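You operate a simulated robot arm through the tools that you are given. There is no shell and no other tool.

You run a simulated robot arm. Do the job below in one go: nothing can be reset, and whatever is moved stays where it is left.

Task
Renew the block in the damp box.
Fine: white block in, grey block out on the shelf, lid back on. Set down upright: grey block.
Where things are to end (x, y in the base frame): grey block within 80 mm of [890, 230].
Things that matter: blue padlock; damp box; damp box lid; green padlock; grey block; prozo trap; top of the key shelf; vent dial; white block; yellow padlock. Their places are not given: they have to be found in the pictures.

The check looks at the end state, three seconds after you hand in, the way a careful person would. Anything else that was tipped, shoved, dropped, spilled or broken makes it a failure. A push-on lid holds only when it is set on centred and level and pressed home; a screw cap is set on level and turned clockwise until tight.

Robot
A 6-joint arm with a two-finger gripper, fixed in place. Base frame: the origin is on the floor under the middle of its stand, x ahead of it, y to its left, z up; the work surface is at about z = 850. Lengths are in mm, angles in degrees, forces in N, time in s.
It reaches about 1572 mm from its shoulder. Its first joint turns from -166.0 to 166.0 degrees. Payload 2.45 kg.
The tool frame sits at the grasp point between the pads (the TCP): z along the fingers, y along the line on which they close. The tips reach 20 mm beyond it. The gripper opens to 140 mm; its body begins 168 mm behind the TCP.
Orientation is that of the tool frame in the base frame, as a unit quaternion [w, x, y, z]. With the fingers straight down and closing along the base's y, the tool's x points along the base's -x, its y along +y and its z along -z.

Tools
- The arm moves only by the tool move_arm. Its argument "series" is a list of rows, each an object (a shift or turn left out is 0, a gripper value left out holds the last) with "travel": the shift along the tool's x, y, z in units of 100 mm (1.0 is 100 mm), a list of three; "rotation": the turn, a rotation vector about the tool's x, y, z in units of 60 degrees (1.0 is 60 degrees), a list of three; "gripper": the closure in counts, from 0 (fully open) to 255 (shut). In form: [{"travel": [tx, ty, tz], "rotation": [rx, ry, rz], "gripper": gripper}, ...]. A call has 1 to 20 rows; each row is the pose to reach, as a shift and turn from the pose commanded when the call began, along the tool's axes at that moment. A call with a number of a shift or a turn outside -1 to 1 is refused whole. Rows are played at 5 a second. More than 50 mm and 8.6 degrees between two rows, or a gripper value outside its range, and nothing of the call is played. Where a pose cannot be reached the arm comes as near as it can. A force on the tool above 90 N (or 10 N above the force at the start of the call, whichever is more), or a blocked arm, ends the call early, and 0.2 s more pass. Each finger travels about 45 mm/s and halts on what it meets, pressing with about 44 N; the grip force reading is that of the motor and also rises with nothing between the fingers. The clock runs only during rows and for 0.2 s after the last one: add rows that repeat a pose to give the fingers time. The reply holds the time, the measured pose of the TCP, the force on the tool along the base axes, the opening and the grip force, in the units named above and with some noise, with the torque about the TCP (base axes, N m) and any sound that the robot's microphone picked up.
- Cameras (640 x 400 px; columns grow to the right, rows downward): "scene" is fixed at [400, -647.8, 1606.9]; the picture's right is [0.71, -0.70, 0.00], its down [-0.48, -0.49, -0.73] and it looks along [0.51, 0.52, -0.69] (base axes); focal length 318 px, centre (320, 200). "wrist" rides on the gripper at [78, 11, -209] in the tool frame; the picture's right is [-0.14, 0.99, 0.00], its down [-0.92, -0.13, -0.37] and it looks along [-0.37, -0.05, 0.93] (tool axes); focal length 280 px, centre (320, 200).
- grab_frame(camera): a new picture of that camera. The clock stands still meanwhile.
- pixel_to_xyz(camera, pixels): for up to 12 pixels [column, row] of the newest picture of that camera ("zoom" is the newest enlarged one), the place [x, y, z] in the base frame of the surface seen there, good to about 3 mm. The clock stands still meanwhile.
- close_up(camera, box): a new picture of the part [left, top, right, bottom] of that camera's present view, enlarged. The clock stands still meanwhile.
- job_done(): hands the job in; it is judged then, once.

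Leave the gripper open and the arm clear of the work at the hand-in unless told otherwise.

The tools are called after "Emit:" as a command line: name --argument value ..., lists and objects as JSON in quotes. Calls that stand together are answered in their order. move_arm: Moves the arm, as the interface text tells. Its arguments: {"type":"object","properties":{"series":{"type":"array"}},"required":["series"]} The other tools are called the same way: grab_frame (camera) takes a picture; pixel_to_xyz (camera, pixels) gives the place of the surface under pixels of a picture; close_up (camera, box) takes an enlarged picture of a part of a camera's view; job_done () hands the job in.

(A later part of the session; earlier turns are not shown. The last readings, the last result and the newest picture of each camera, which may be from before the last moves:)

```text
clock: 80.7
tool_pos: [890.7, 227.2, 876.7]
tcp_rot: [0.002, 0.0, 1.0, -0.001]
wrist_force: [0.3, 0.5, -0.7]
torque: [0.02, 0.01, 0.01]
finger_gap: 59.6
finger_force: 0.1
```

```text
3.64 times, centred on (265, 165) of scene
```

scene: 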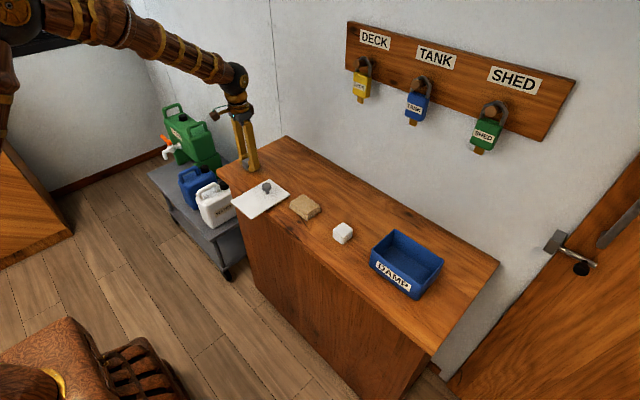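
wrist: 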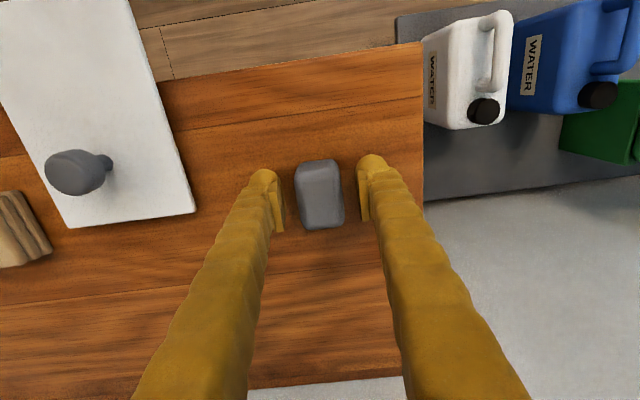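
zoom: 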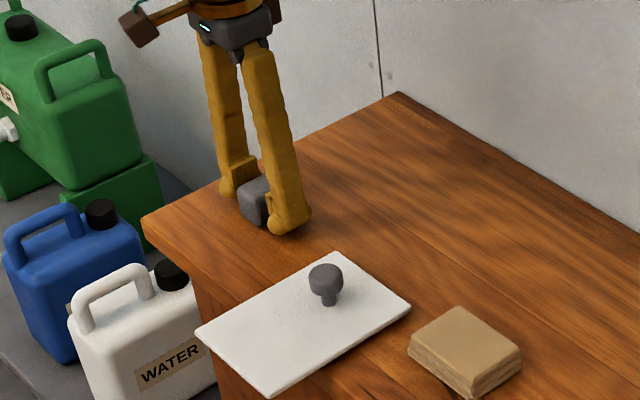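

The grey block stands upright at about (890,228). I go straight up, then travel to the white block near (886,−250).

Emit:
move_arm --series '[{"travel": [0, 0, -0.1]}, {"travel": [0, 0, -0.3]}, {"travel": [0, 0, -0.55]}, {"travel": [0, 0, -0.8]}, {"travel": [0, 0, -1.0]}]'

Emit:
move_arm --series '[{"travel": [0, 0, -0.25]}, {"travel": [0, 0, -0.5]}, {"travel": [0, -0.2, -0.6]}, {"travel": [0, -0.45, -0.6]}, {"travel": [0, -0.7, -0.6]}, {"travel": [0, -0.98, -0.6]}]'

Emit:
move_arm --series '[{"travel": [0, -0.25, 0]}, {"travel": [0, -0.5, 0]}, {"travel": [0, -0.75, 0]}, {"travel": [0, -0.98, 0]}]'

Emit:
move_arm --series '[{"travel": [0, -0.25, 0]}, {"travel": [0, -0.5, 0]}, {"travel": [0, -0.75, 0]}, {"travel": [0, -0.98, 0]}]'

Emit:
move_arm --series '[{"travel": [0, -0.25, 0]}, {"travel": [0, -0.5, 0]}, {"travel": [0, -0.75, 0]}, {"travel": [0, -0.98, 0]}]'

Emit:
move_arm --series '[{"travel": [0, -0.25, 0.2]}, {"travel": [0, -0.5, 0.4]}, {"travel": [0, -0.75, 0.5]}, {"travel": [0, -0.86, 0.5]}, {"travel": [0, -0.86, 0.5]}]'

Emit:
grab_frame --camera "wrist"

Emit:
close_up --camera "scene" --box '[210, 110, 320, 220]'

Emit:
close_up --camera "wrist" --box '[220, 60, 420, 240]'

```text
clock: 81.9
tool_pos: [888.5, 228.7, 975.4]
tcp_rot: [0.003, 0.0, 1.0, -0.001]
wrist_force: [0.0, -0.3, -0.4]
torque: [-0.01, 0.01, 0.02]
finger_gap: 59.7
finger_force: 0.0
```

```text
clock: 83.3
tool_pos: [889.4, 131.0, 1036.1]
tcp_rot: [0.003, 0.0, 1.0, -0.001]
wrist_force: [0.0, 0.0, -0.1]
torque: [0.0, -0.02, 0.01]
finger_gap: 59.8
finger_force: 0.0
```

```text
clock: 84.3
tool_pos: [889.2, 32.1, 1037.9]
tcp_rot: [0.002, 0.0, 1.0, -0.001]
wrist_force: [-0.1, 0.4, -0.3]
torque: [-0.01, 0.06, 0.01]
finger_gap: 59.9
finger_force: 0.0
```

```text
clock: 85.3
tool_pos: [889.9, -65.3, 1036.2]
tcp_rot: [0.003, 0.0, 1.0, 0.0]
wrist_force: [0.1, -0.5, 0.0]
torque: [-0.03, -0.02, -0.01]
finger_gap: 60.0
finger_force: 0.0
```

```text
clock: 86.3
tool_pos: [889.4, -163.1, 1036.1]
tcp_rot: [0.002, 0.0, 1.0, -0.001]
wrist_force: [0.5, 0.5, -0.7]
torque: [-0.02, 0.01, 0.01]
finger_gap: 59.5
finger_force: 0.0
```

```text
clock: 87.5
tool_pos: [890.7, -250.1, 987.7]
tcp_rot: [0.002, 0.0, 1.0, 0.0]
wrist_force: [0.4, -0.9, 0.4]
torque: [-0.02, -0.05, 0.01]
finger_gap: 59.9
finger_force: 0.0
```

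```text
taken
```

wrist: 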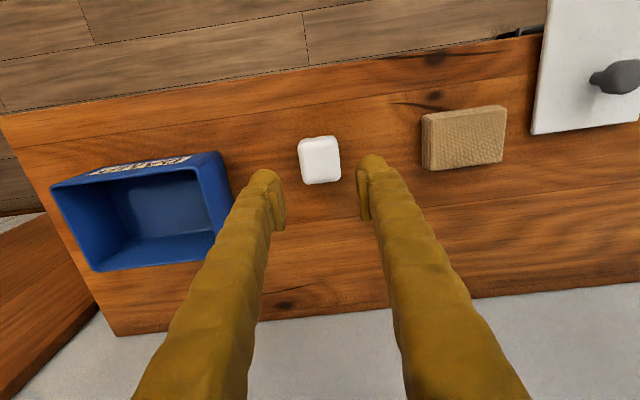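

```text
3.64 times, centred on (265, 165) of scene
```

zoom: 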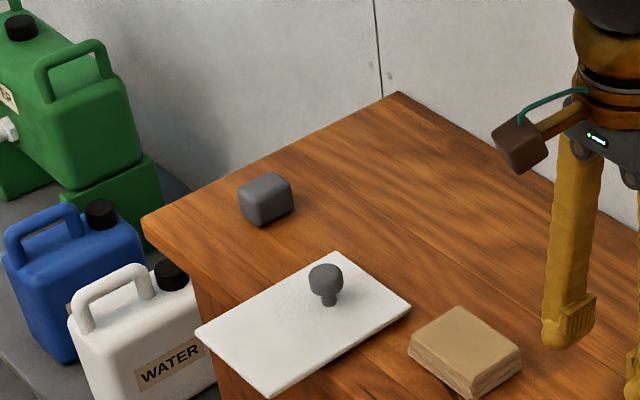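

```text
2.22 times, centred on (320, 150) of wrist
```

zoom: 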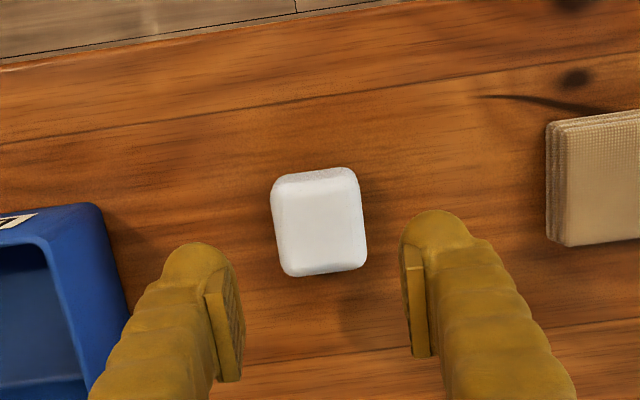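

The white block is at zoom (320,225), between the fingers. I read its corners to centre on it.

Emit:
pixel_to_xyz --camera "zoom" --pixels '[[320, 225], [276, 225], [364, 225], [322, 268], [316, 185], [285, 272], [362, 262], [272, 190], [356, 180], [318, 175], [355, 172], [280, 180]]'

```text
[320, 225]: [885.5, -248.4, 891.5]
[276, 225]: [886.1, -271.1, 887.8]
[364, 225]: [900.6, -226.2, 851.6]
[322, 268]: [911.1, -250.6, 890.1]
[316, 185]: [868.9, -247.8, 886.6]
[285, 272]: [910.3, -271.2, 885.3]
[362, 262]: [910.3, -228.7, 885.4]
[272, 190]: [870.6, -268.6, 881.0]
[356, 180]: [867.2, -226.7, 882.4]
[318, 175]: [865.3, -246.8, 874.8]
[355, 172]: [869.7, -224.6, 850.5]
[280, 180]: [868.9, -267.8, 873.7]
```

The white block's centre is about (889,−250), so the fingers are centred. I open to 70 mm and descend to TCP z≈878.

Emit:
move_arm --series '[{"travel": [0.01, 0, 0], "gripper": 128}, {"travel": [0.01, 0, 0.2]}, {"travel": [0.01, 0, 0.4]}, {"travel": [0.01, 0, 0.6]}, {"travel": [0.01, 0, 0.75]}, {"travel": [0.01, 0, 0.8]}, {"travel": [0.01, 0, 0.8]}]'

Emit:
close_up --camera "wrist" --box '[220, 80, 420, 260]'

Emit:
close_up --camera "scene" --box '[290, 180, 400, 280]'

```text
clock: 89.1
tool_pos: [889.2, -250.4, 907.5]
tcp_rot: [0.003, 0.0, 1.0, -0.001]
wrist_force: [-0.2, -1.1, -0.3]
torque: [-0.03, 0.01, -0.01]
finger_gap: 69.8
finger_force: 0.1
```

```text
2.22 times, centred on (320, 170) of wrist
```

zoom: 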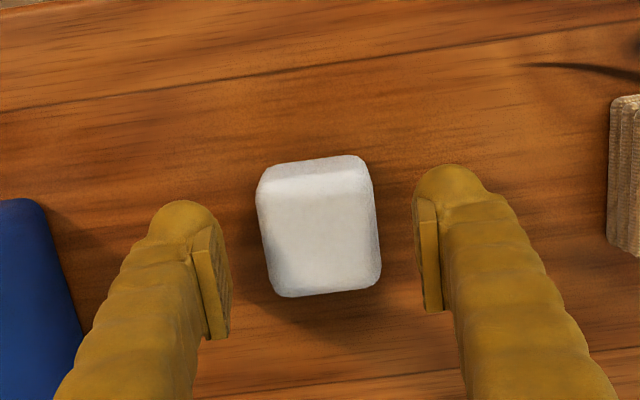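

```text
4.00 times, centred on (345, 230) of scene
```

zoom: 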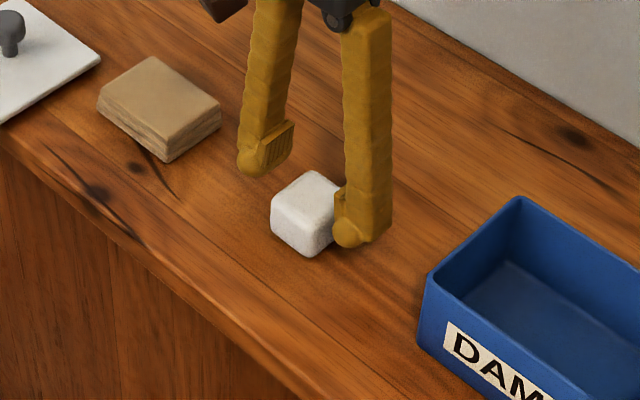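

Centred well. I go down the last 30 mm and close on the white block.

Emit:
move_arm --series '[{"travel": [0, 0, 0.1]}, {"travel": [0, 0, 0.2]}, {"travel": [0, 0, 0.27]}, {"travel": [0, 0, 0.3]}, {"travel": [0, 0, 0.3]}, {"travel": [0, 0, 0.3], "gripper": 140}, {"travel": [0, 0, 0.3], "gripper": 152}, {"travel": [0, 0, 0.3], "gripper": 164}, {"travel": [0, 0, 0.3], "gripper": 176}, {"travel": [0, 0, 0.3], "gripper": 190}, {"travel": [0, 0, 0.3], "gripper": 205}, {"travel": [0, 0, 0.3], "gripper": 205}, {"travel": [0, 0, 0.3], "gripper": 205}]'

Emit:
close_up --camera "wrist" --box '[220, 80, 420, 260]'

```text
clock: 91.9
tool_pos: [890.1, -250.5, 877.2]
tcp_rot: [0.003, 0.001, 1.0, -0.001]
wrist_force: [0.3, 0.3, 0.9]
torque: [0.04, -0.02, -0.04]
finger_gap: 44.9
finger_force: 44.0
```

```text
2.22 times, centred on (320, 170) of wrist
```

zoom: 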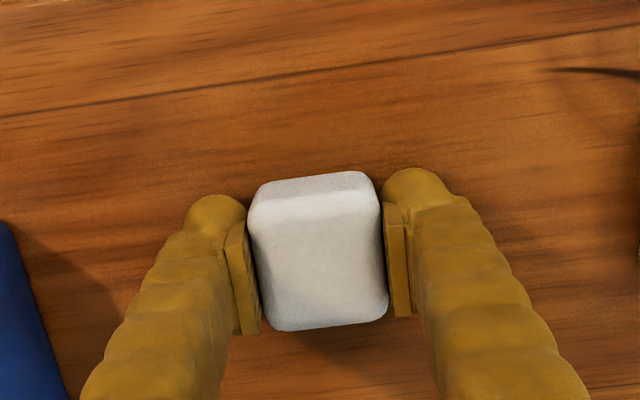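

The white block is held (44.9 mm). I lift it to z≈1020 and carry it over the box centre near (920,−450).

Emit:
move_arm --series '[{"travel": [0, 0, -0.05]}, {"travel": [0, 0, -0.2]}, {"travel": [0, 0, -0.4]}, {"travel": [0, 0, -0.65]}, {"travel": [0, 0, -0.9]}, {"travel": [0, 0, -1.0]}]'

Emit:
move_arm --series '[{"travel": [0, 0, -0.2]}, {"travel": [0, 0, -0.4]}, {"travel": [-0.08, -0.25, -0.45]}, {"travel": [-0.16, -0.5, -0.45]}, {"travel": [-0.24, -0.75, -0.45]}, {"travel": [-0.3, -1.0, -0.45]}]'

Emit:
move_arm --series '[{"travel": [0, -0.25, 0]}, {"travel": [0, -0.5, 0]}, {"travel": [0, -0.75, 0]}, {"travel": [0, -1.0, 0]}, {"travel": [0, -1.0, 0]}]'

Emit:
grab_frame --camera "wrist"

Emit:
close_up --camera "scene" --box '[340, 180, 480, 310]'

```text
clock: 93.3
tool_pos: [890.1, -249.1, 977.5]
tcp_rot: [0.002, 0.0, 1.0, -0.001]
wrist_force: [1.1, -0.1, -1.6]
torque: [0.04, 0.02, 0.02]
finger_gap: 45.0
finger_force: 44.3
```

```text
clock: 94.7
tool_pos: [918.9, -348.9, 1022.9]
tcp_rot: [0.003, 0.0, 1.0, -0.001]
wrist_force: [0.4, -0.4, -1.4]
torque: [0.0, -0.02, -0.01]
finger_gap: 44.9
finger_force: 44.0
```

```text
clock: 95.9
tool_pos: [918.9, -448.2, 1023.6]
tcp_rot: [0.003, 0.0, 1.0, -0.001]
wrist_force: [-0.3, -0.6, -1.3]
torque: [0.02, 0.06, -0.05]
finger_gap: 44.8
finger_force: 44.0
```

```text
taken
```

wrist: 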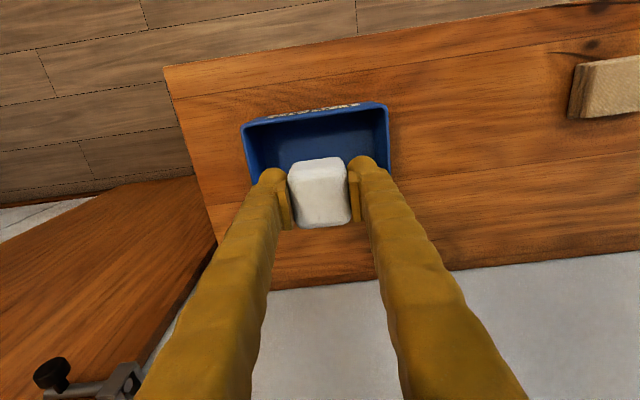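

```text
3.08 times, centred on (410, 245) of scene
```

zoom: 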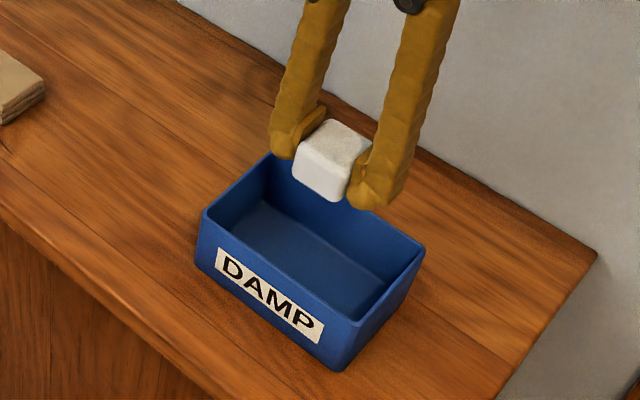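

Over the box centre. I lower the block into the box, stopping about 4 mm above the floor.

Emit:
move_arm --series '[{"travel": [0, 0, 0.2]}, {"travel": [0, 0, 0.4]}, {"travel": [0, 0, 0.6]}, {"travel": [0, 0, 0.8]}, {"travel": [0, 0, 1.0]}]'

Emit:
move_arm --series '[{"travel": [0, 0, 0.12]}, {"travel": [0, 0, 0.23]}, {"travel": [0, 0, 0.31]}, {"travel": [0, 0, 0.37]}, {"travel": [0, 0, 0.37]}]'

Emit:
move_arm --series '[{"travel": [0, 0, 0.01]}, {"travel": [0, 0, 0.02]}, {"travel": [0, 0, 0.03]}, {"travel": [0, 0, 0.03]}]'

Emit:
close_up --camera "scene" --box '[340, 180, 480, 310]'

```text
clock: 97.1
tool_pos: [920.0, -448.9, 923.1]
tcp_rot: [0.003, 0.0, 1.0, -0.002]
wrist_force: [0.5, 0.5, -1.4]
torque: [0.03, 0.0, 0.02]
finger_gap: 44.7
finger_force: 44.2
```

```text
clock: 98.3
tool_pos: [920.4, -450.2, 886.6]
tcp_rot: [0.003, 0.001, 1.0, -0.002]
wrist_force: [-0.2, 0.1, -1.0]
torque: [0.02, 0.0, 0.01]
finger_gap: 44.9
finger_force: 44.2
```

```text
clock: 99.3
tool_pos: [919.2, -449.7, 882.6]
tcp_rot: [0.002, 0.0, 1.0, -0.001]
wrist_force: [1.2, 0.7, -2.0]
torque: [0.01, -0.03, 0.04]
finger_gap: 44.9
finger_force: 44.1
```

```text
3.08 times, centred on (410, 245) of scene
```

zoom: 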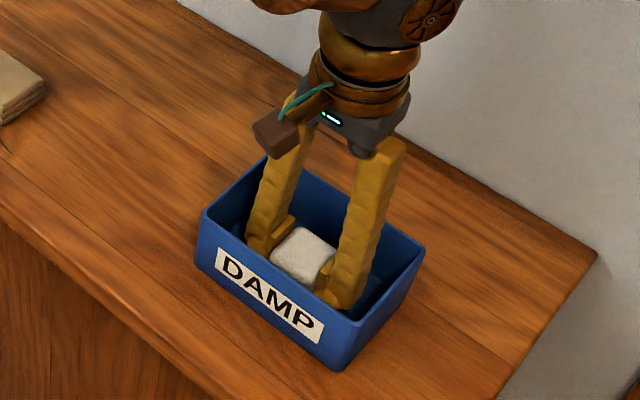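

No contact yet at 882.6. I creep another 1.5 mm.

Emit:
move_arm --series '[{"travel": [0, 0, 0.008]}, {"travel": [0, 0, 0.015]}, {"travel": [0, 0, 0.015]}]'

```text
clock: 100.1
tool_pos: [921.0, -450.0, 882.1]
tcp_rot: [0.002, 0.0, 1.0, -0.001]
wrist_force: [-0.3, 1.1, 7.8]
torque: [0.18, 0.05, 0.02]
finger_gap: 44.7
finger_force: 43.8
```

Contact at about 8 N: the block is on the box floor. I open the fingers to about 60 mm, and check.

Emit:
move_arm --series '[{"gripper": 172}, {"gripper": 166}, {"gripper": 160}, {"gripper": 152}, {"gripper": 146}, {"gripper": 146}]'

Emit:
move_arm --series '[{"travel": [0, 0, -0.1]}, {"travel": [0, 0, -0.3]}, {"travel": [0, 0, -0.55]}, {"travel": [0, 0, -0.8]}, {"travel": [0, 0, -1.0]}, {"travel": [0, 0, -1.0]}]'

Emit:
grab_frame --camera "wrist"

Emit:
close_up --camera "scene" --box '[340, 180, 480, 310]'

```text
clock: 101.5
tool_pos: [920.2, -450.3, 882.8]
tcp_rot: [0.003, 0.0, 1.0, -0.001]
wrist_force: [0.0, -0.2, -0.3]
torque: [0.02, -0.01, 0.01]
finger_gap: 59.7
finger_force: 0.0
```

```text
clock: 102.9
tool_pos: [919.5, -449.7, 981.6]
tcp_rot: [0.003, 0.0, 1.0, -0.001]
wrist_force: [0.3, 0.0, 0.0]
torque: [0.04, 0.0, -0.03]
finger_gap: 59.7
finger_force: 0.0
```

```text
taken
```

wrist: 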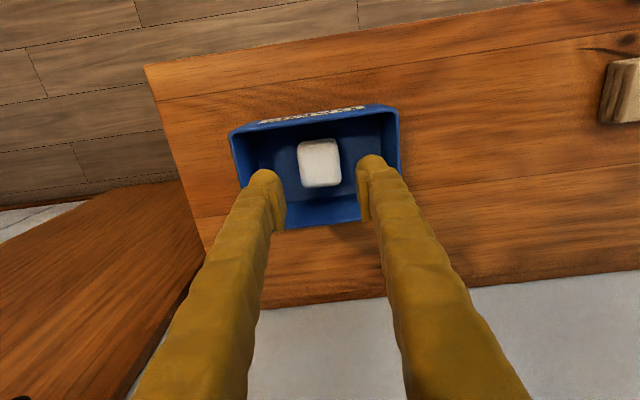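

```text
3.08 times, centred on (410, 245) of scene
```

zoom: 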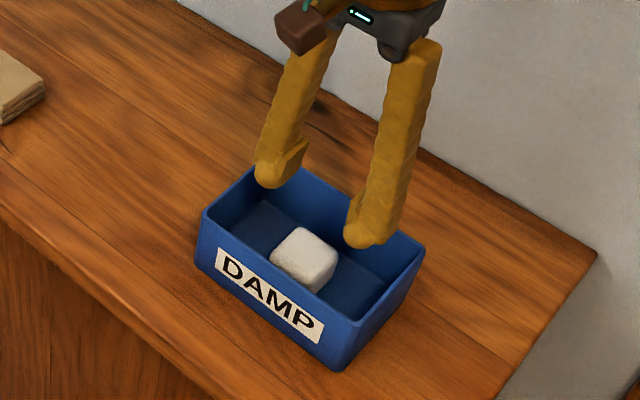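

The white block sits in the box. I check whether the box has moved by repeating the earlier close-up, and look at the lid's parking place.

Emit:
close_up --camera "scene" --box '[210, 110, 320, 220]'

Emit:
close_up --camera "scene" --box '[320, 210, 460, 310]'

Emit:
pixel_to_xyz --camera "zoom" --pixels '[[343, 79], [252, 155], [445, 303], [533, 205], [350, 195], [330, 230], [245, 210], [430, 358]]'

```text
3.64 times, centred on (265, 165) of scene
```

zoom: 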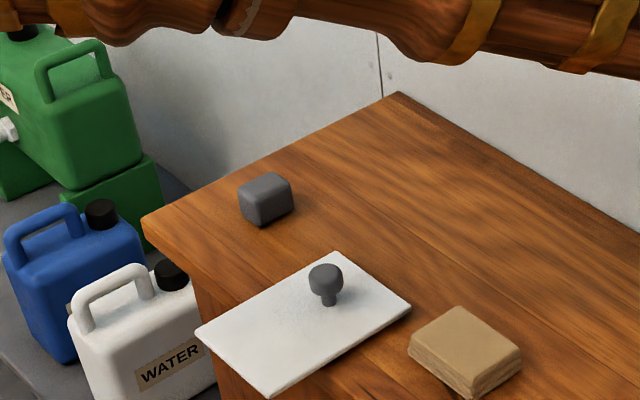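

```text
4.00 times, centred on (390, 260) of scene
```

zoom: 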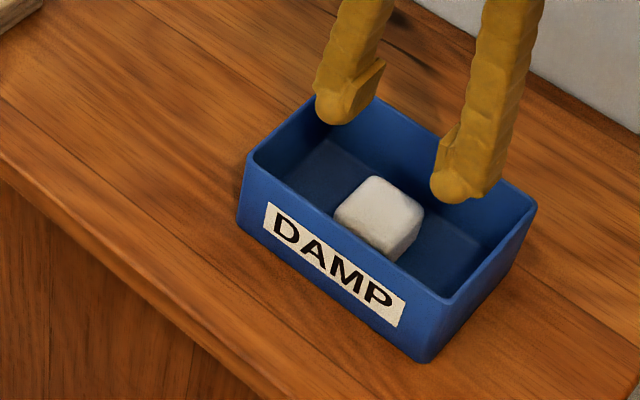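

```text
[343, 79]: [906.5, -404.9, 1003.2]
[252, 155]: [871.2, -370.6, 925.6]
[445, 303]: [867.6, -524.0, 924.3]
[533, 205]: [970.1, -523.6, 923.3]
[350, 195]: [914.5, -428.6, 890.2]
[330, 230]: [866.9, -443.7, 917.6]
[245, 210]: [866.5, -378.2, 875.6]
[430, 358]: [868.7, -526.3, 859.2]
```

The box has not moved, and the grey block, lid and tan trap all look undisturbed. I raise the arm, open fully and travel back to above the lid's overhanging end near (765,59).

Emit:
move_arm --series '[{"travel": [0, 0, -0.25]}, {"travel": [0, 0, -0.5]}, {"travel": [0.1, 0.2, -0.7], "gripper": 0}, {"travel": [0.2, 0.45, -0.7]}, {"travel": [0.3, 0.7, -0.7]}, {"travel": [0.4, 1.0, -0.7]}]'

Emit:
move_arm --series '[{"travel": [0.15, 0.25, 0]}, {"travel": [0.3, 0.5, 0]}, {"travel": [0.45, 0.75, 0]}, {"travel": [0.6, 1.0, 0]}]'

Emit:
move_arm --series '[{"travel": [0.15, 0.25, 0]}, {"travel": [0.3, 0.5, 0]}, {"travel": [0.45, 0.75, 0]}, {"travel": [0.54, 1.0, 0]}]'

Emit:
move_arm --series '[{"travel": [0, 0.25, 0]}, {"travel": [0, 0.5, 0]}, {"travel": [0, 0.75, 0]}, {"travel": [0, 1.0, 0]}]'

Emit:
move_arm --series '[{"travel": [0, 0.25, 0]}, {"travel": [0, 0.5, 0]}, {"travel": [0, 0.75, 0]}, {"travel": [0, 1.0, 0]}, {"travel": [0, 1.0, 0]}]'

Emit:
grab_frame --camera "wrist"

```text
clock: 104.3
tool_pos: [878.0, -348.7, 1050.5]
tcp_rot: [0.001, 0.0, 1.0, -0.002]
wrist_force: [0.2, -0.7, -0.8]
torque: [-0.01, -0.01, 0.0]
finger_gap: 140.1
finger_force: 0.0
```

```text
clock: 105.3
tool_pos: [818.3, -249.6, 1050.3]
tcp_rot: [0.003, 0.0, 1.0, -0.001]
wrist_force: [0.7, 0.2, 0.0]
torque: [0.0, 0.03, -0.01]
finger_gap: 140.4
finger_force: 0.1
```

```text
clock: 106.3
tool_pos: [764.8, -149.9, 1050.8]
tcp_rot: [0.003, 0.0, 1.0, -0.001]
wrist_force: [-0.1, -0.3, 0.8]
torque: [0.02, 0.0, 0.03]
finger_gap: 140.1
finger_force: 0.0
```

```text
clock: 107.3
tool_pos: [764.3, -49.6, 1051.2]
tcp_rot: [0.002, 0.0, 1.0, -0.001]
wrist_force: [0.3, -0.9, 0.3]
torque: [0.01, 0.0, -0.01]
finger_gap: 140.0
finger_force: 0.0
```

```text
clock: 108.5
tool_pos: [763.9, 50.9, 1050.5]
tcp_rot: [0.002, 0.001, 1.0, -0.001]
wrist_force: [0.0, 0.1, 0.8]
torque: [-0.01, -0.05, 0.04]
finger_gap: 140.1
finger_force: 0.1
```

```text
taken
```

wrist: 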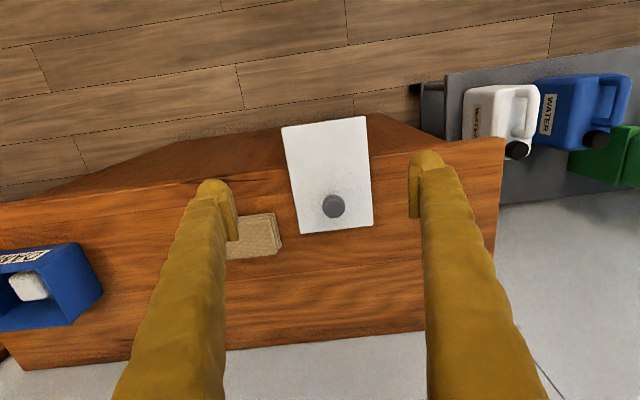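

I correct by +8 mm in y and descend over the lid's end, first to about z=955, then to 862, and check the clearances.

Emit:
move_arm --series '[{"travel": [-0.01, 0.08, 0.1]}, {"travel": [-0.01, 0.08, 0.3]}, {"travel": [-0.01, 0.08, 0.55]}, {"travel": [-0.01, 0.08, 0.8]}, {"travel": [-0.01, 0.08, 1.0]}, {"travel": [-0.01, 0.08, 1.0]}]'

Emit:
grab_frame --camera "wrist"

Emit:
move_arm --series '[{"travel": [0, 0, 0.2]}, {"travel": [0, 0, 0.4]}, {"travel": [0, 0, 0.6]}, {"travel": [0, 0, 0.72]}, {"travel": [0, 0, 0.8]}, {"travel": [0, 0, 0.84]}, {"travel": [0, 0, 0.84]}]'

Emit:
grab_frame --camera "wrist"

Emit:
close_up --camera "scene" --box '[210, 130, 310, 230]'

```text
clock: 109.9
tool_pos: [765.5, 57.3, 949.5]
tcp_rot: [0.003, 0.0, 1.0, 0.0]
wrist_force: [0.0, 0.4, 0.4]
torque: [0.04, -0.02, 0.01]
finger_gap: 139.8
finger_force: 0.1
```

```text
taken
```

wrist: 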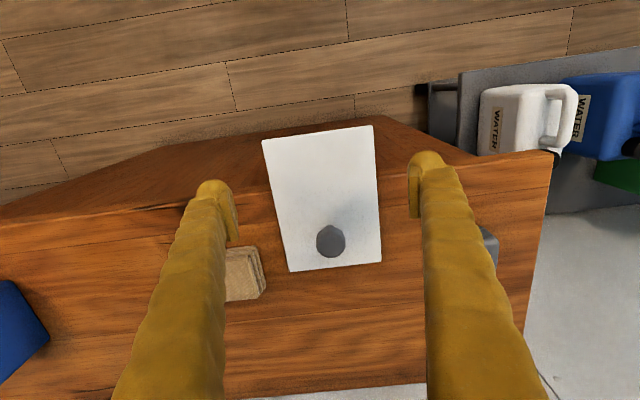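

```text
clock: 111.5
tool_pos: [766.1, 58.5, 866.5]
tcp_rot: [0.003, 0.0, 1.0, -0.001]
wrist_force: [0.2, 0.3, 0.3]
torque: [-0.02, -0.01, 0.01]
finger_gap: 139.9
finger_force: 0.0
```

```text
taken
```

wrist: 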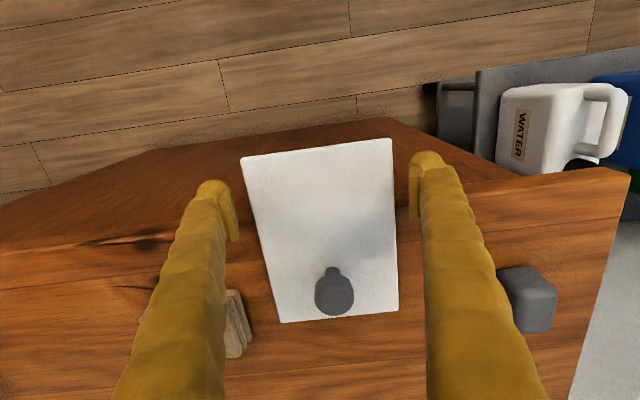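

```text
4.00 times, centred on (260, 180) of scene
```

zoom: 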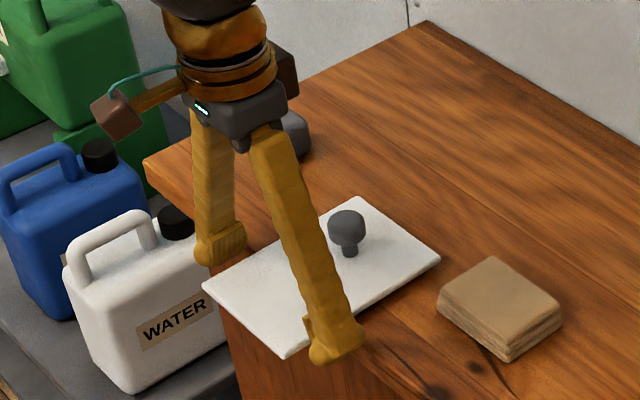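

The foot of each finger is about 25 mm half-wide, so it is very close to the shelf edge (x=790). I shift 5 mm further out (to x≈761) before lowering the last 13 mm; I'll account for that offset when placing the lid.

Emit:
move_arm --series '[{"travel": [0.025, 0, 0]}, {"travel": [0.05, 0, 0]}, {"travel": [0.05, 0, 0.04]}, {"travel": [0.05, 0, 0.08]}, {"travel": [0.05, 0, 0.11]}, {"travel": [0.05, 0, 0.13]}, {"travel": [0.05, 0, 0.13]}]'

Emit:
grab_frame --camera "wrist"

Emit:
close_up --camera "wrist" --box '[210, 110, 430, 270]'

Emit:
pixel_to_xyz --camera "wrist" --pixels '[[240, 170], [248, 200], [256, 230], [392, 150], [394, 190], [396, 230], [320, 153], [300, 322], [360, 316], [270, 158], [370, 146], [320, 240]]'

```text
clock: 113.1
tool_pos: [761.3, 57.1, 852.7]
tcp_rot: [0.003, 0.0, 1.0, -0.001]
wrist_force: [0.5, 0.1, -0.8]
torque: [0.01, 0.01, 0.02]
finger_gap: 140.3
finger_force: 0.0
```

```text
taken
```

wrist: 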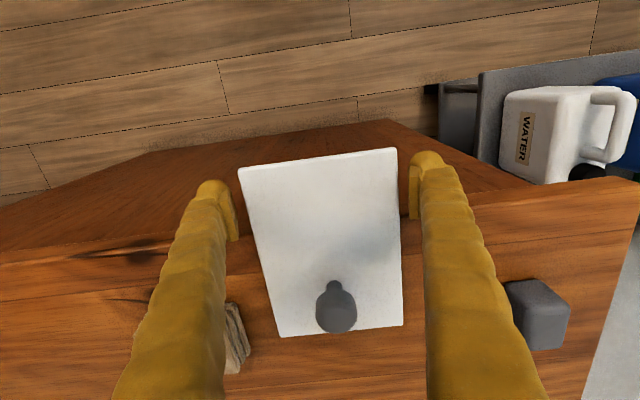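

```text
2.50 times, centred on (320, 190) of wrist
```

zoom: 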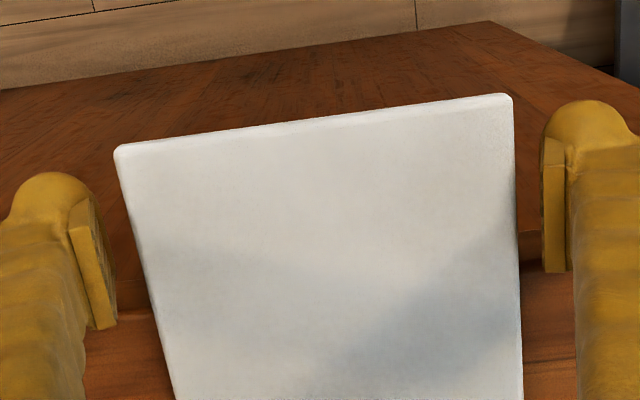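

```text
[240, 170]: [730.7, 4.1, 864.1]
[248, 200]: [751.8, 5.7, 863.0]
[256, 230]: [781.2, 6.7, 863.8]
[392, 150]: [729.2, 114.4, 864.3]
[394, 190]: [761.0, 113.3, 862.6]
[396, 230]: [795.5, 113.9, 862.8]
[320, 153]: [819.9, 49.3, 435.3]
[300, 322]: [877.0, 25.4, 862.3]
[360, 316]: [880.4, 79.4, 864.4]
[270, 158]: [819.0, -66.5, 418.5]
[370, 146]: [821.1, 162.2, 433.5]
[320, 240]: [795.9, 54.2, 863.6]
```

The lid is about 1.5 mm closer to the right (+y) pad, so I shift +1.5 mm and close in small steps.

Emit:
move_arm --series '[{"travel": [0, 0.015, 0]}, {"travel": [0, 0.015, 0], "gripper": 10}, {"travel": [0, 0.015, 0], "gripper": 20}, {"travel": [0, 0.015, 0], "gripper": 28}, {"travel": [0, 0.015, 0], "gripper": 33}, {"travel": [0, 0.015, 0], "gripper": 37}, {"travel": [0, 0.015, 0], "gripper": 40}, {"travel": [0, 0.015, 0], "gripper": 44}, {"travel": [0, 0.015, 0], "gripper": 50}, {"travel": [0, 0.015, 0], "gripper": 56}, {"travel": [0, 0.015, 0], "gripper": 60}, {"travel": [0, 0.015, 0], "gripper": 60}]'

Emit:
grab_frame --camera "wrist"

Emit:
close_up --camera "scene" --box '[210, 130, 310, 230]'

Emit:
pixel_to_xyz --camera "zoom" --pixels '[[215, 285], [285, 335], [355, 205], [425, 250], [380, 280], [290, 340], [240, 270], [400, 260]]'

```text
clock: 115.7
tool_pos: [762.1, 59.5, 853.0]
tcp_rot: [0.003, 0.001, 1.0, -0.001]
wrist_force: [-1.3, -0.7, 3.5]
torque: [-0.02, -0.16, 0.0]
finger_gap: 121.2
finger_force: 43.7
```

```text
taken
```

wrist: 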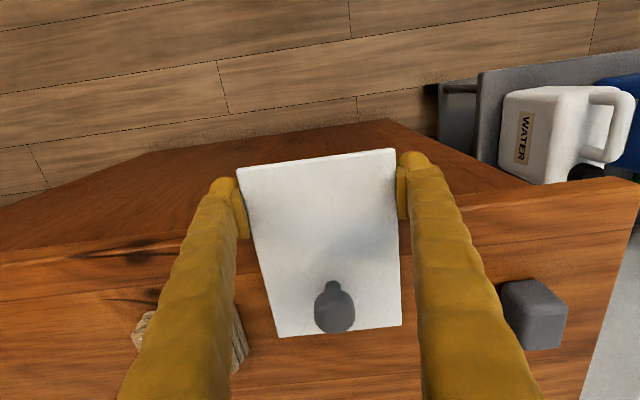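

```text
4.00 times, centred on (260, 180) of scene
```

zoom: 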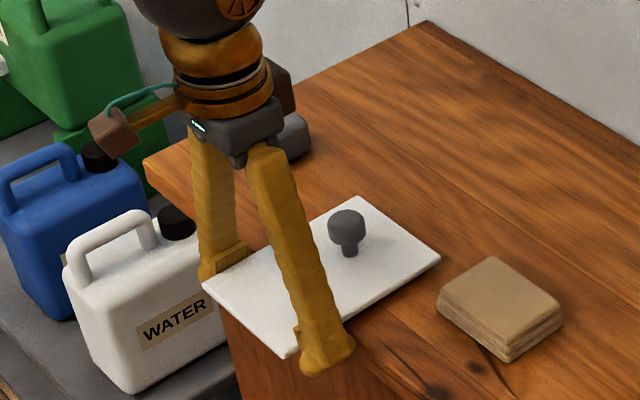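

```text
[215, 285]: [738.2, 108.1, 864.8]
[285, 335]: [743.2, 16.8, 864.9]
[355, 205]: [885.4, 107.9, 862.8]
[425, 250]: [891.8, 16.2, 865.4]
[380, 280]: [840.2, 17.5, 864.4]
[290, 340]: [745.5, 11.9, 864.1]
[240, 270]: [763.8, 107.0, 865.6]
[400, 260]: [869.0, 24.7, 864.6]
```

Gripped at 43.7 N and level. I lift slowly and check that it stays level.

Emit:
move_arm --series '[{"travel": [0, 0, -0.02]}, {"travel": [0, 0, -0.05]}, {"travel": [0, 0, -0.1]}, {"travel": [0, 0, -0.2]}, {"travel": [0, 0, -0.35]}, {"travel": [0, 0, -0.55]}, {"travel": [0, 0, -0.8]}, {"travel": [0, 0, -1.0]}, {"travel": [0, 0, -1.0]}]'

Emit:
grab_frame --camera "wrist"

Emit:
close_up --camera "scene" --box '[190, 100, 320, 230]'

Emit:
pixel_to_xyz --camera "wrist" --pixels '[[245, 172], [388, 153], [285, 330], [392, 318], [320, 200], [320, 250]]'

```text
clock: 117.7
tool_pos: [761.7, 59.2, 953.0]
tcp_rot: [0.002, 0.0, 1.0, -0.001]
wrist_force: [-0.2, 0.7, -0.7]
torque: [0.0, 0.05, -0.01]
finger_gap: 121.1
finger_force: 43.8
```

```text
taken
```

wrist: 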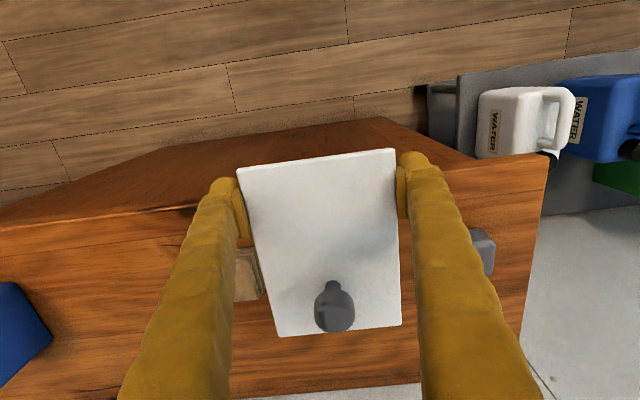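

```text
3.08 times, centred on (255, 165) of scene
```

zoom: 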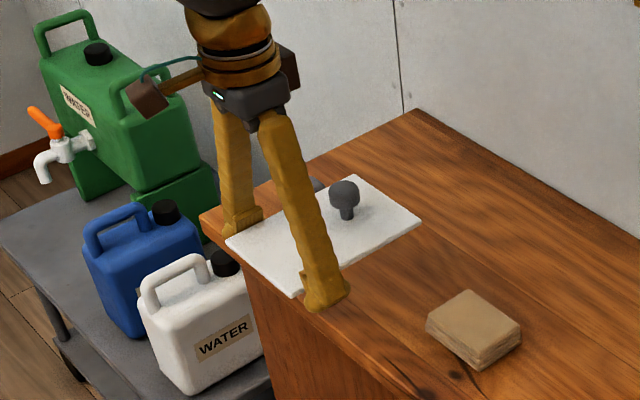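

```text
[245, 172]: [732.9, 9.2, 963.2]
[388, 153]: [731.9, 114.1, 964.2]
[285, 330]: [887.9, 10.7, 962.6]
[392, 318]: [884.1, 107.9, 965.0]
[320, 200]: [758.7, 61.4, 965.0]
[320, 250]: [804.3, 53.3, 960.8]
```

The lid is level (z≈963–965 all over). I raise it to z≈1050 and carry it back along −y to in front of the box.

Emit:
move_arm --series '[{"travel": [0, 0, -0.2]}, {"travel": [0, 0, -0.45]}, {"travel": [0, 0, -0.7]}, {"travel": [0, 0, -0.97]}, {"travel": [0, 0, -0.97]}]'

Emit:
move_arm --series '[{"travel": [0, -0.2, 0]}, {"travel": [0, -0.45, 0]}, {"travel": [0, -0.7, 0]}, {"travel": [0, -0.91, 0]}]'

Emit:
move_arm --series '[{"travel": [0, -0.25, 0]}, {"travel": [0, -0.5, 0]}, {"travel": [0, -0.75, 0]}, {"travel": [0, -0.91, 0]}]'

Emit:
move_arm --series '[{"travel": [0, -0.25, 0]}, {"travel": [0, -0.5, 0]}, {"travel": [0, -0.75, 0]}, {"travel": [0, -0.91, 0]}]'

Emit:
move_arm --series '[{"travel": [-0.1, -0.25, 0]}, {"travel": [-0.2, -0.5, 0]}, {"travel": [-0.3, -0.75, 0]}, {"travel": [-0.35, -0.91, 0]}]'

Emit:
move_arm --series '[{"travel": [-0.08, -0.25, 0]}, {"travel": [-0.16, -0.5, 0]}, {"travel": [-0.24, -0.75, 0]}, {"travel": [-0.27, -0.91, 0]}, {"travel": [-0.27, -0.91, 0]}]'

Emit:
grab_frame --camera "scene"

```text
clock: 118.9
tool_pos: [760.5, 59.7, 1049.6]
tcp_rot: [0.003, 0.0, 1.0, -0.002]
wrist_force: [1.3, -0.3, -0.4]
torque: [0.02, 0.08, 0.01]
finger_gap: 120.9
finger_force: 44.0
```

```text
clock: 119.9
tool_pos: [760.9, -30.6, 1049.9]
tcp_rot: [0.003, 0.0, 1.0, -0.001]
wrist_force: [0.2, 0.3, -0.9]
torque: [-0.04, 0.05, 0.01]
finger_gap: 120.9
finger_force: 43.9
```

```text
clock: 120.9
tool_pos: [761.9, -122.2, 1051.5]
tcp_rot: [0.002, 0.0, 1.0, -0.001]
wrist_force: [0.1, 0.0, -1.3]
torque: [0.01, 0.07, 0.02]
finger_gap: 120.6
finger_force: 44.0
```

```text
clock: 121.9
tool_pos: [761.3, -212.7, 1050.1]
tcp_rot: [0.001, 0.0, 1.0, -0.001]
wrist_force: [1.0, 0.0, -1.2]
torque: [0.0, 0.08, 0.01]
finger_gap: 120.8
finger_force: 44.3
```

```text
clock: 122.9
tool_pos: [796.0, -304.7, 1050.9]
tcp_rot: [0.003, 0.001, 1.0, -0.002]
wrist_force: [0.4, 0.3, -0.3]
torque: [-0.04, 0.02, 0.06]
finger_gap: 120.8
finger_force: 44.3
```

```text
clock: 124.1
tool_pos: [823.1, -394.7, 1052.6]
tcp_rot: [0.002, 0.0, 1.0, -0.001]
wrist_force: [0.6, 0.6, -0.3]
torque: [0.01, 0.04, 0.01]
finger_gap: 120.4
finger_force: 43.8
```

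```text
taken
```

scene: 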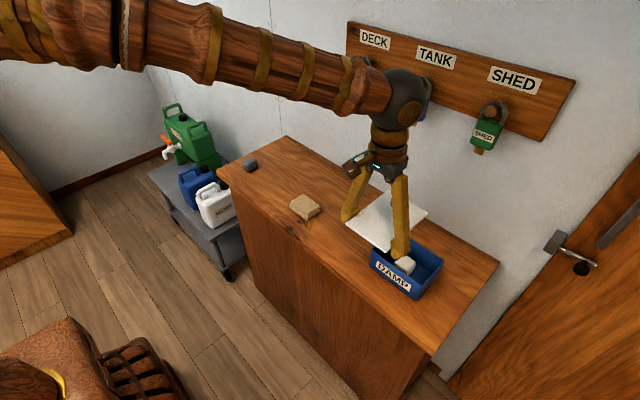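

The lid is still level. I turn it +90° back in two steps.

Emit:
move_arm --series '[{"rotation": [0, 0, 0.1]}, {"rotation": [0, 0, 0.2]}, {"rotation": [0, 0, 0.3]}, {"rotation": [0, 0, 0.4]}, {"rotation": [0, 0, 0.5]}, {"rotation": [0, 0, 0.6]}, {"rotation": [0, 0, 0.7]}, {"rotation": [0, 0, 0.75]}, {"rotation": [0, 0, 0.75]}]'

Emit:
move_arm --series '[{"rotation": [0, 0, 0.1]}, {"rotation": [0, 0, 0.2]}, {"rotation": [0, 0, 0.3]}, {"rotation": [0, 0, 0.4]}, {"rotation": [0, 0, 0.5]}, {"rotation": [0, 0, 0.6]}, {"rotation": [0, 0, 0.7]}, {"rotation": [0, 0, 0.75]}, {"rotation": [0, 0, 0.75]}]'

Emit:
move_arm --series '[{"travel": [0, 0.2, 0]}, {"travel": [0, 0.45, 0]}, {"travel": [0, 0.7, 0]}, {"travel": [0, 0.9, 0]}, {"travel": [0, 1.0, 0]}, {"travel": [0, 1.0, 0]}]'

Emit:
grab_frame --camera "wrist"

Emit:
grab_frame --camera "scene"

```text
clock: 126.1
tool_pos: [821.4, -394.9, 1050.6]
tcp_rot: [0.003, 0.382, 0.924, -0.001]
wrist_force: [-1.1, 0.7, -1.2]
torque: [0.06, 0.06, 0.03]
finger_gap: 120.3
finger_force: 44.1
```

```text
clock: 128.1
tool_pos: [822.4, -395.0, 1051.6]
tcp_rot: [0.002, 0.707, 0.707, 0.002]
wrist_force: [-0.1, 0.9, -0.9]
torque: [0.04, 0.06, -0.01]
finger_gap: 120.1
finger_force: 43.8
```

```text
clock: 129.5
tool_pos: [921.3, -394.5, 1050.8]
tcp_rot: [0.002, 0.707, 0.707, 0.001]
wrist_force: [-0.2, 0.3, -1.0]
torque: [0.04, 0.0, -0.03]
finger_gap: 120.1
finger_force: 44.0
```

```text
taken
```

wrist: 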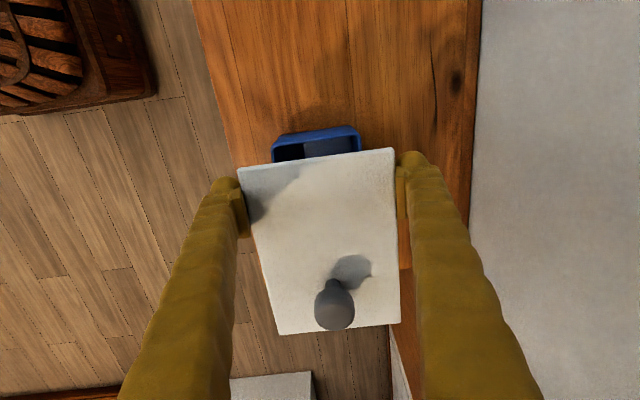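

```text
taken
```

scene: 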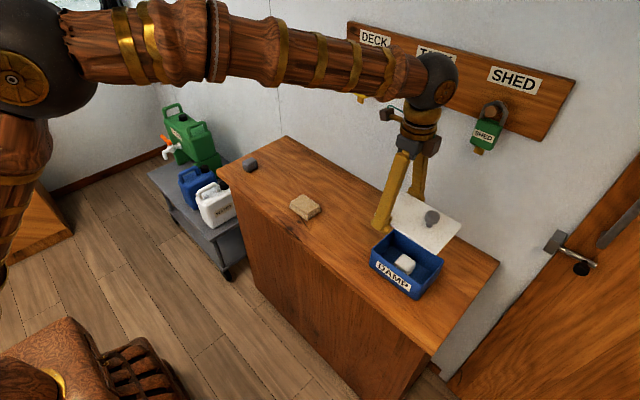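

I correct by +2.5 mm in x and −2.5 mm in y to match the pose where the lid was seated (allowing for the changed grip offset), and lower to about 20 mm above the seat.

Emit:
move_arm --series '[{"travel": [-0.025, 0.025, 0.2]}, {"travel": [-0.025, 0.025, 0.4]}, {"travel": [-0.025, 0.025, 0.6]}, {"travel": [-0.025, 0.025, 0.8]}, {"travel": [-0.025, 0.025, 0.95]}, {"travel": [-0.025, 0.025, 1.0]}, {"travel": [-0.025, 0.025, 1.0]}]'

Emit:
close_up --camera "scene" --box '[365, 220, 455, 305]'

Emit:
close_up --camera "wrist" --box '[200, 100, 440, 350]'

```text
clock: 131.1
tool_pos: [925.5, -397.1, 951.4]
tcp_rot: [0.003, 0.707, 0.707, 0.001]
wrist_force: [0.8, 0.1, -1.7]
torque: [0.06, 0.01, 0.0]
finger_gap: 119.9
finger_force: 43.6
```

```text
4.71 times, centred on (410, 262) of scene
```

zoom: 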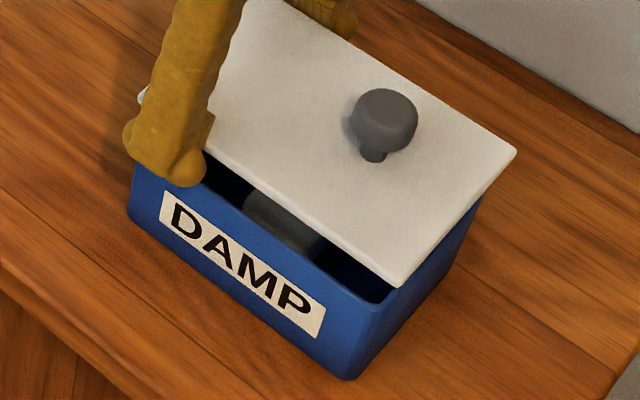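

```text
1.60 times, centred on (320, 225) of wrist
```

zoom: 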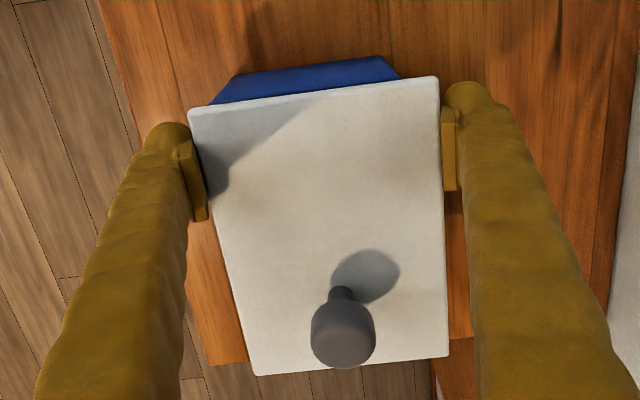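

The lid is hanging about 29 mm above its seat, with a possible 1° sag at the far end. I lower to about 9 mm above the seat and compare lid and box outlines again.

Emit:
move_arm --series '[{"travel": [0, 0, 0.08]}, {"travel": [0, 0, 0.15]}, {"travel": [0, 0, 0.2]}, {"travel": [0, 0, 0.2]}]'

Emit:
close_up --camera "scene" --box '[365, 220, 455, 305]'

Emit:
pixel_to_xyz --camera "zoom" --pixels '[[240, 45], [300, 60], [490, 172], [385, 292], [280, 232], [330, 120], [450, 180], [330, 250], [200, 215], [360, 320], [250, 140], [420, 240]]'

```text
clock: 132.1
tool_pos: [926.1, -397.7, 932.9]
tcp_rot: [0.003, 0.707, 0.707, 0.001]
wrist_force: [-3.0, 2.9, 14.8]
torque: [0.08, 1.02, -0.13]
finger_gap: 119.7
finger_force: 44.5
```

```text
4.71 times, centred on (410, 262) of scene
```

zoom: 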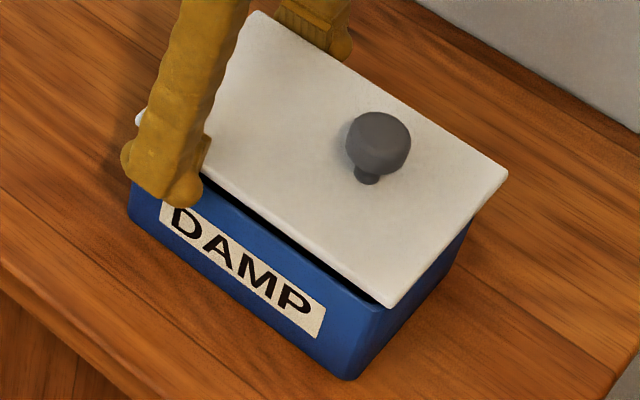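

```text
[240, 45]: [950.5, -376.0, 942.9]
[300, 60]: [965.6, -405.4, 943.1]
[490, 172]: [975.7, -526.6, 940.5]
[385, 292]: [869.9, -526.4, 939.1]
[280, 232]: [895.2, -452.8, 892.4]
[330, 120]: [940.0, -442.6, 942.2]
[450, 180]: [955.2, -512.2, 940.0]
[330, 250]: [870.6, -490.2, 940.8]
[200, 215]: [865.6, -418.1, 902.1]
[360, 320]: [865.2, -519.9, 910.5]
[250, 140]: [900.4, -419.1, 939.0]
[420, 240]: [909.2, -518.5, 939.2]
```

Force 15 N with a torque pointing to the front side: my x is about 2 mm too far towards +x (926 vs 923.8 at the seated pose), so the front finger is rubbing the box's front rim. I raise 6 mm, shift −2.2 mm in x, and check again.

Emit:
move_arm --series '[{"travel": [0, 0, -0.03]}, {"travel": [0, 0, -0.08]}, {"travel": [0, -0.011, -0.08]}, {"travel": [0, -0.022, -0.08]}, {"travel": [0, -0.022, -0.08]}]'

Emit:
grab_frame --camera "wrist"

Emit:
close_up --camera "scene" --box '[365, 220, 455, 305]'

```text
clock: 133.3
tool_pos: [923.5, -397.7, 940.3]
tcp_rot: [0.002, 0.707, 0.707, 0.001]
wrist_force: [0.1, 0.2, -1.4]
torque: [0.03, -0.01, 0.02]
finger_gap: 119.6
finger_force: 44.0
```

```text
taken
```

wrist: 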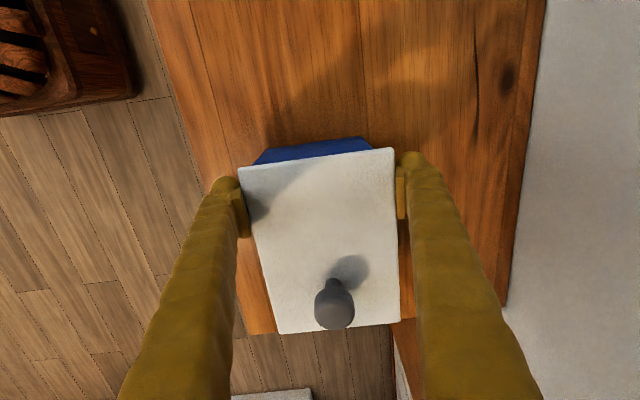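

```text
4.71 times, centred on (410, 262) of scene
```

zoom: 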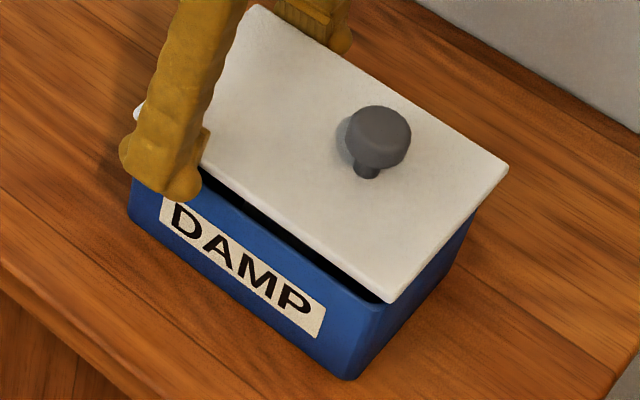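

Free again. I lower 8 mm and read the force.

Emit:
move_arm --series '[{"travel": [0, 0, 0.03]}, {"travel": [0, 0, 0.06]}, {"travel": [0, 0, 0.08]}, {"travel": [0, 0, 0.08]}]'

Emit:
close_up --camera "scene" --box '[365, 220, 455, 305]'

```text
clock: 134.3
tool_pos: [924.2, -398.3, 932.1]
tcp_rot: [0.002, 0.707, 0.707, 0.001]
wrist_force: [0.0, 0.3, -1.2]
torque: [0.04, -0.02, 0.0]
finger_gap: 119.4
finger_force: 44.6
```

```text
4.71 times, centred on (410, 262) of scene
```

zoom: 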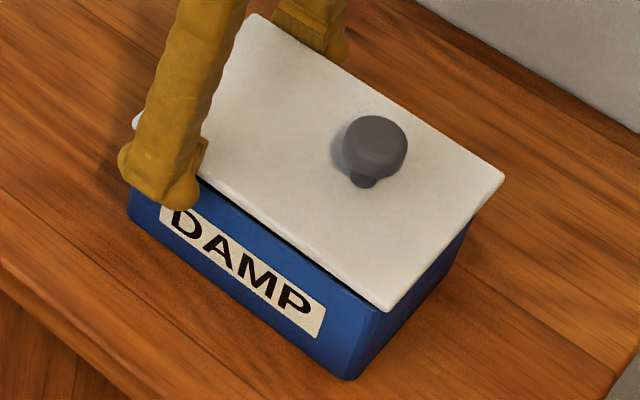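

No contact at 932. I go on in 1 mm steps for 4 mm.

Emit:
move_arm --series '[{"travel": [0, 0, 0.01]}, {"travel": [0, 0, 0.02]}, {"travel": [0, 0, 0.03]}, {"travel": [0, 0, 0.03]}]'

```text
clock: 135.3
tool_pos: [923.9, -398.3, 929.1]
tcp_rot: [0.003, 0.707, 0.707, 0.002]
wrist_force: [0.1, 0.4, -1.5]
torque: [0.05, -0.02, 0.0]
finger_gap: 119.4
finger_force: 43.7
```

Emit:
move_arm --series '[{"travel": [0, 0, 0.01]}, {"travel": [0, 0, 0.02]}, {"travel": [0, 0, 0.02]}]'

Emit:
close_up --camera "scene" --box '[365, 220, 455, 305]'

```text
clock: 136.1
tool_pos: [923.4, -397.6, 927.3]
tcp_rot: [0.003, 0.707, 0.707, 0.0]
wrist_force: [1.0, 0.4, 5.1]
torque: [-0.7, 0.34, 0.05]
finger_gap: 119.3
finger_force: 43.7
```

```text
4.71 times, centred on (410, 262) of scene
```

zoom: 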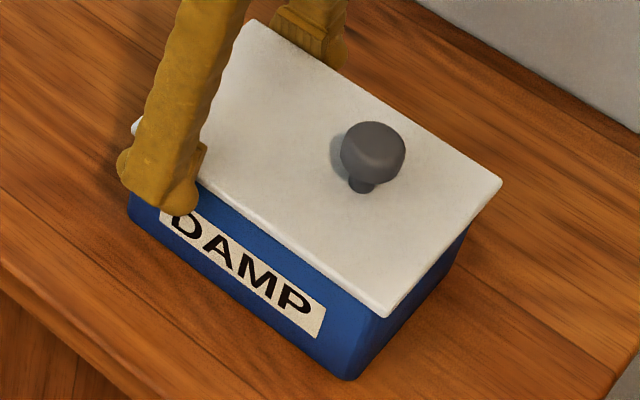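

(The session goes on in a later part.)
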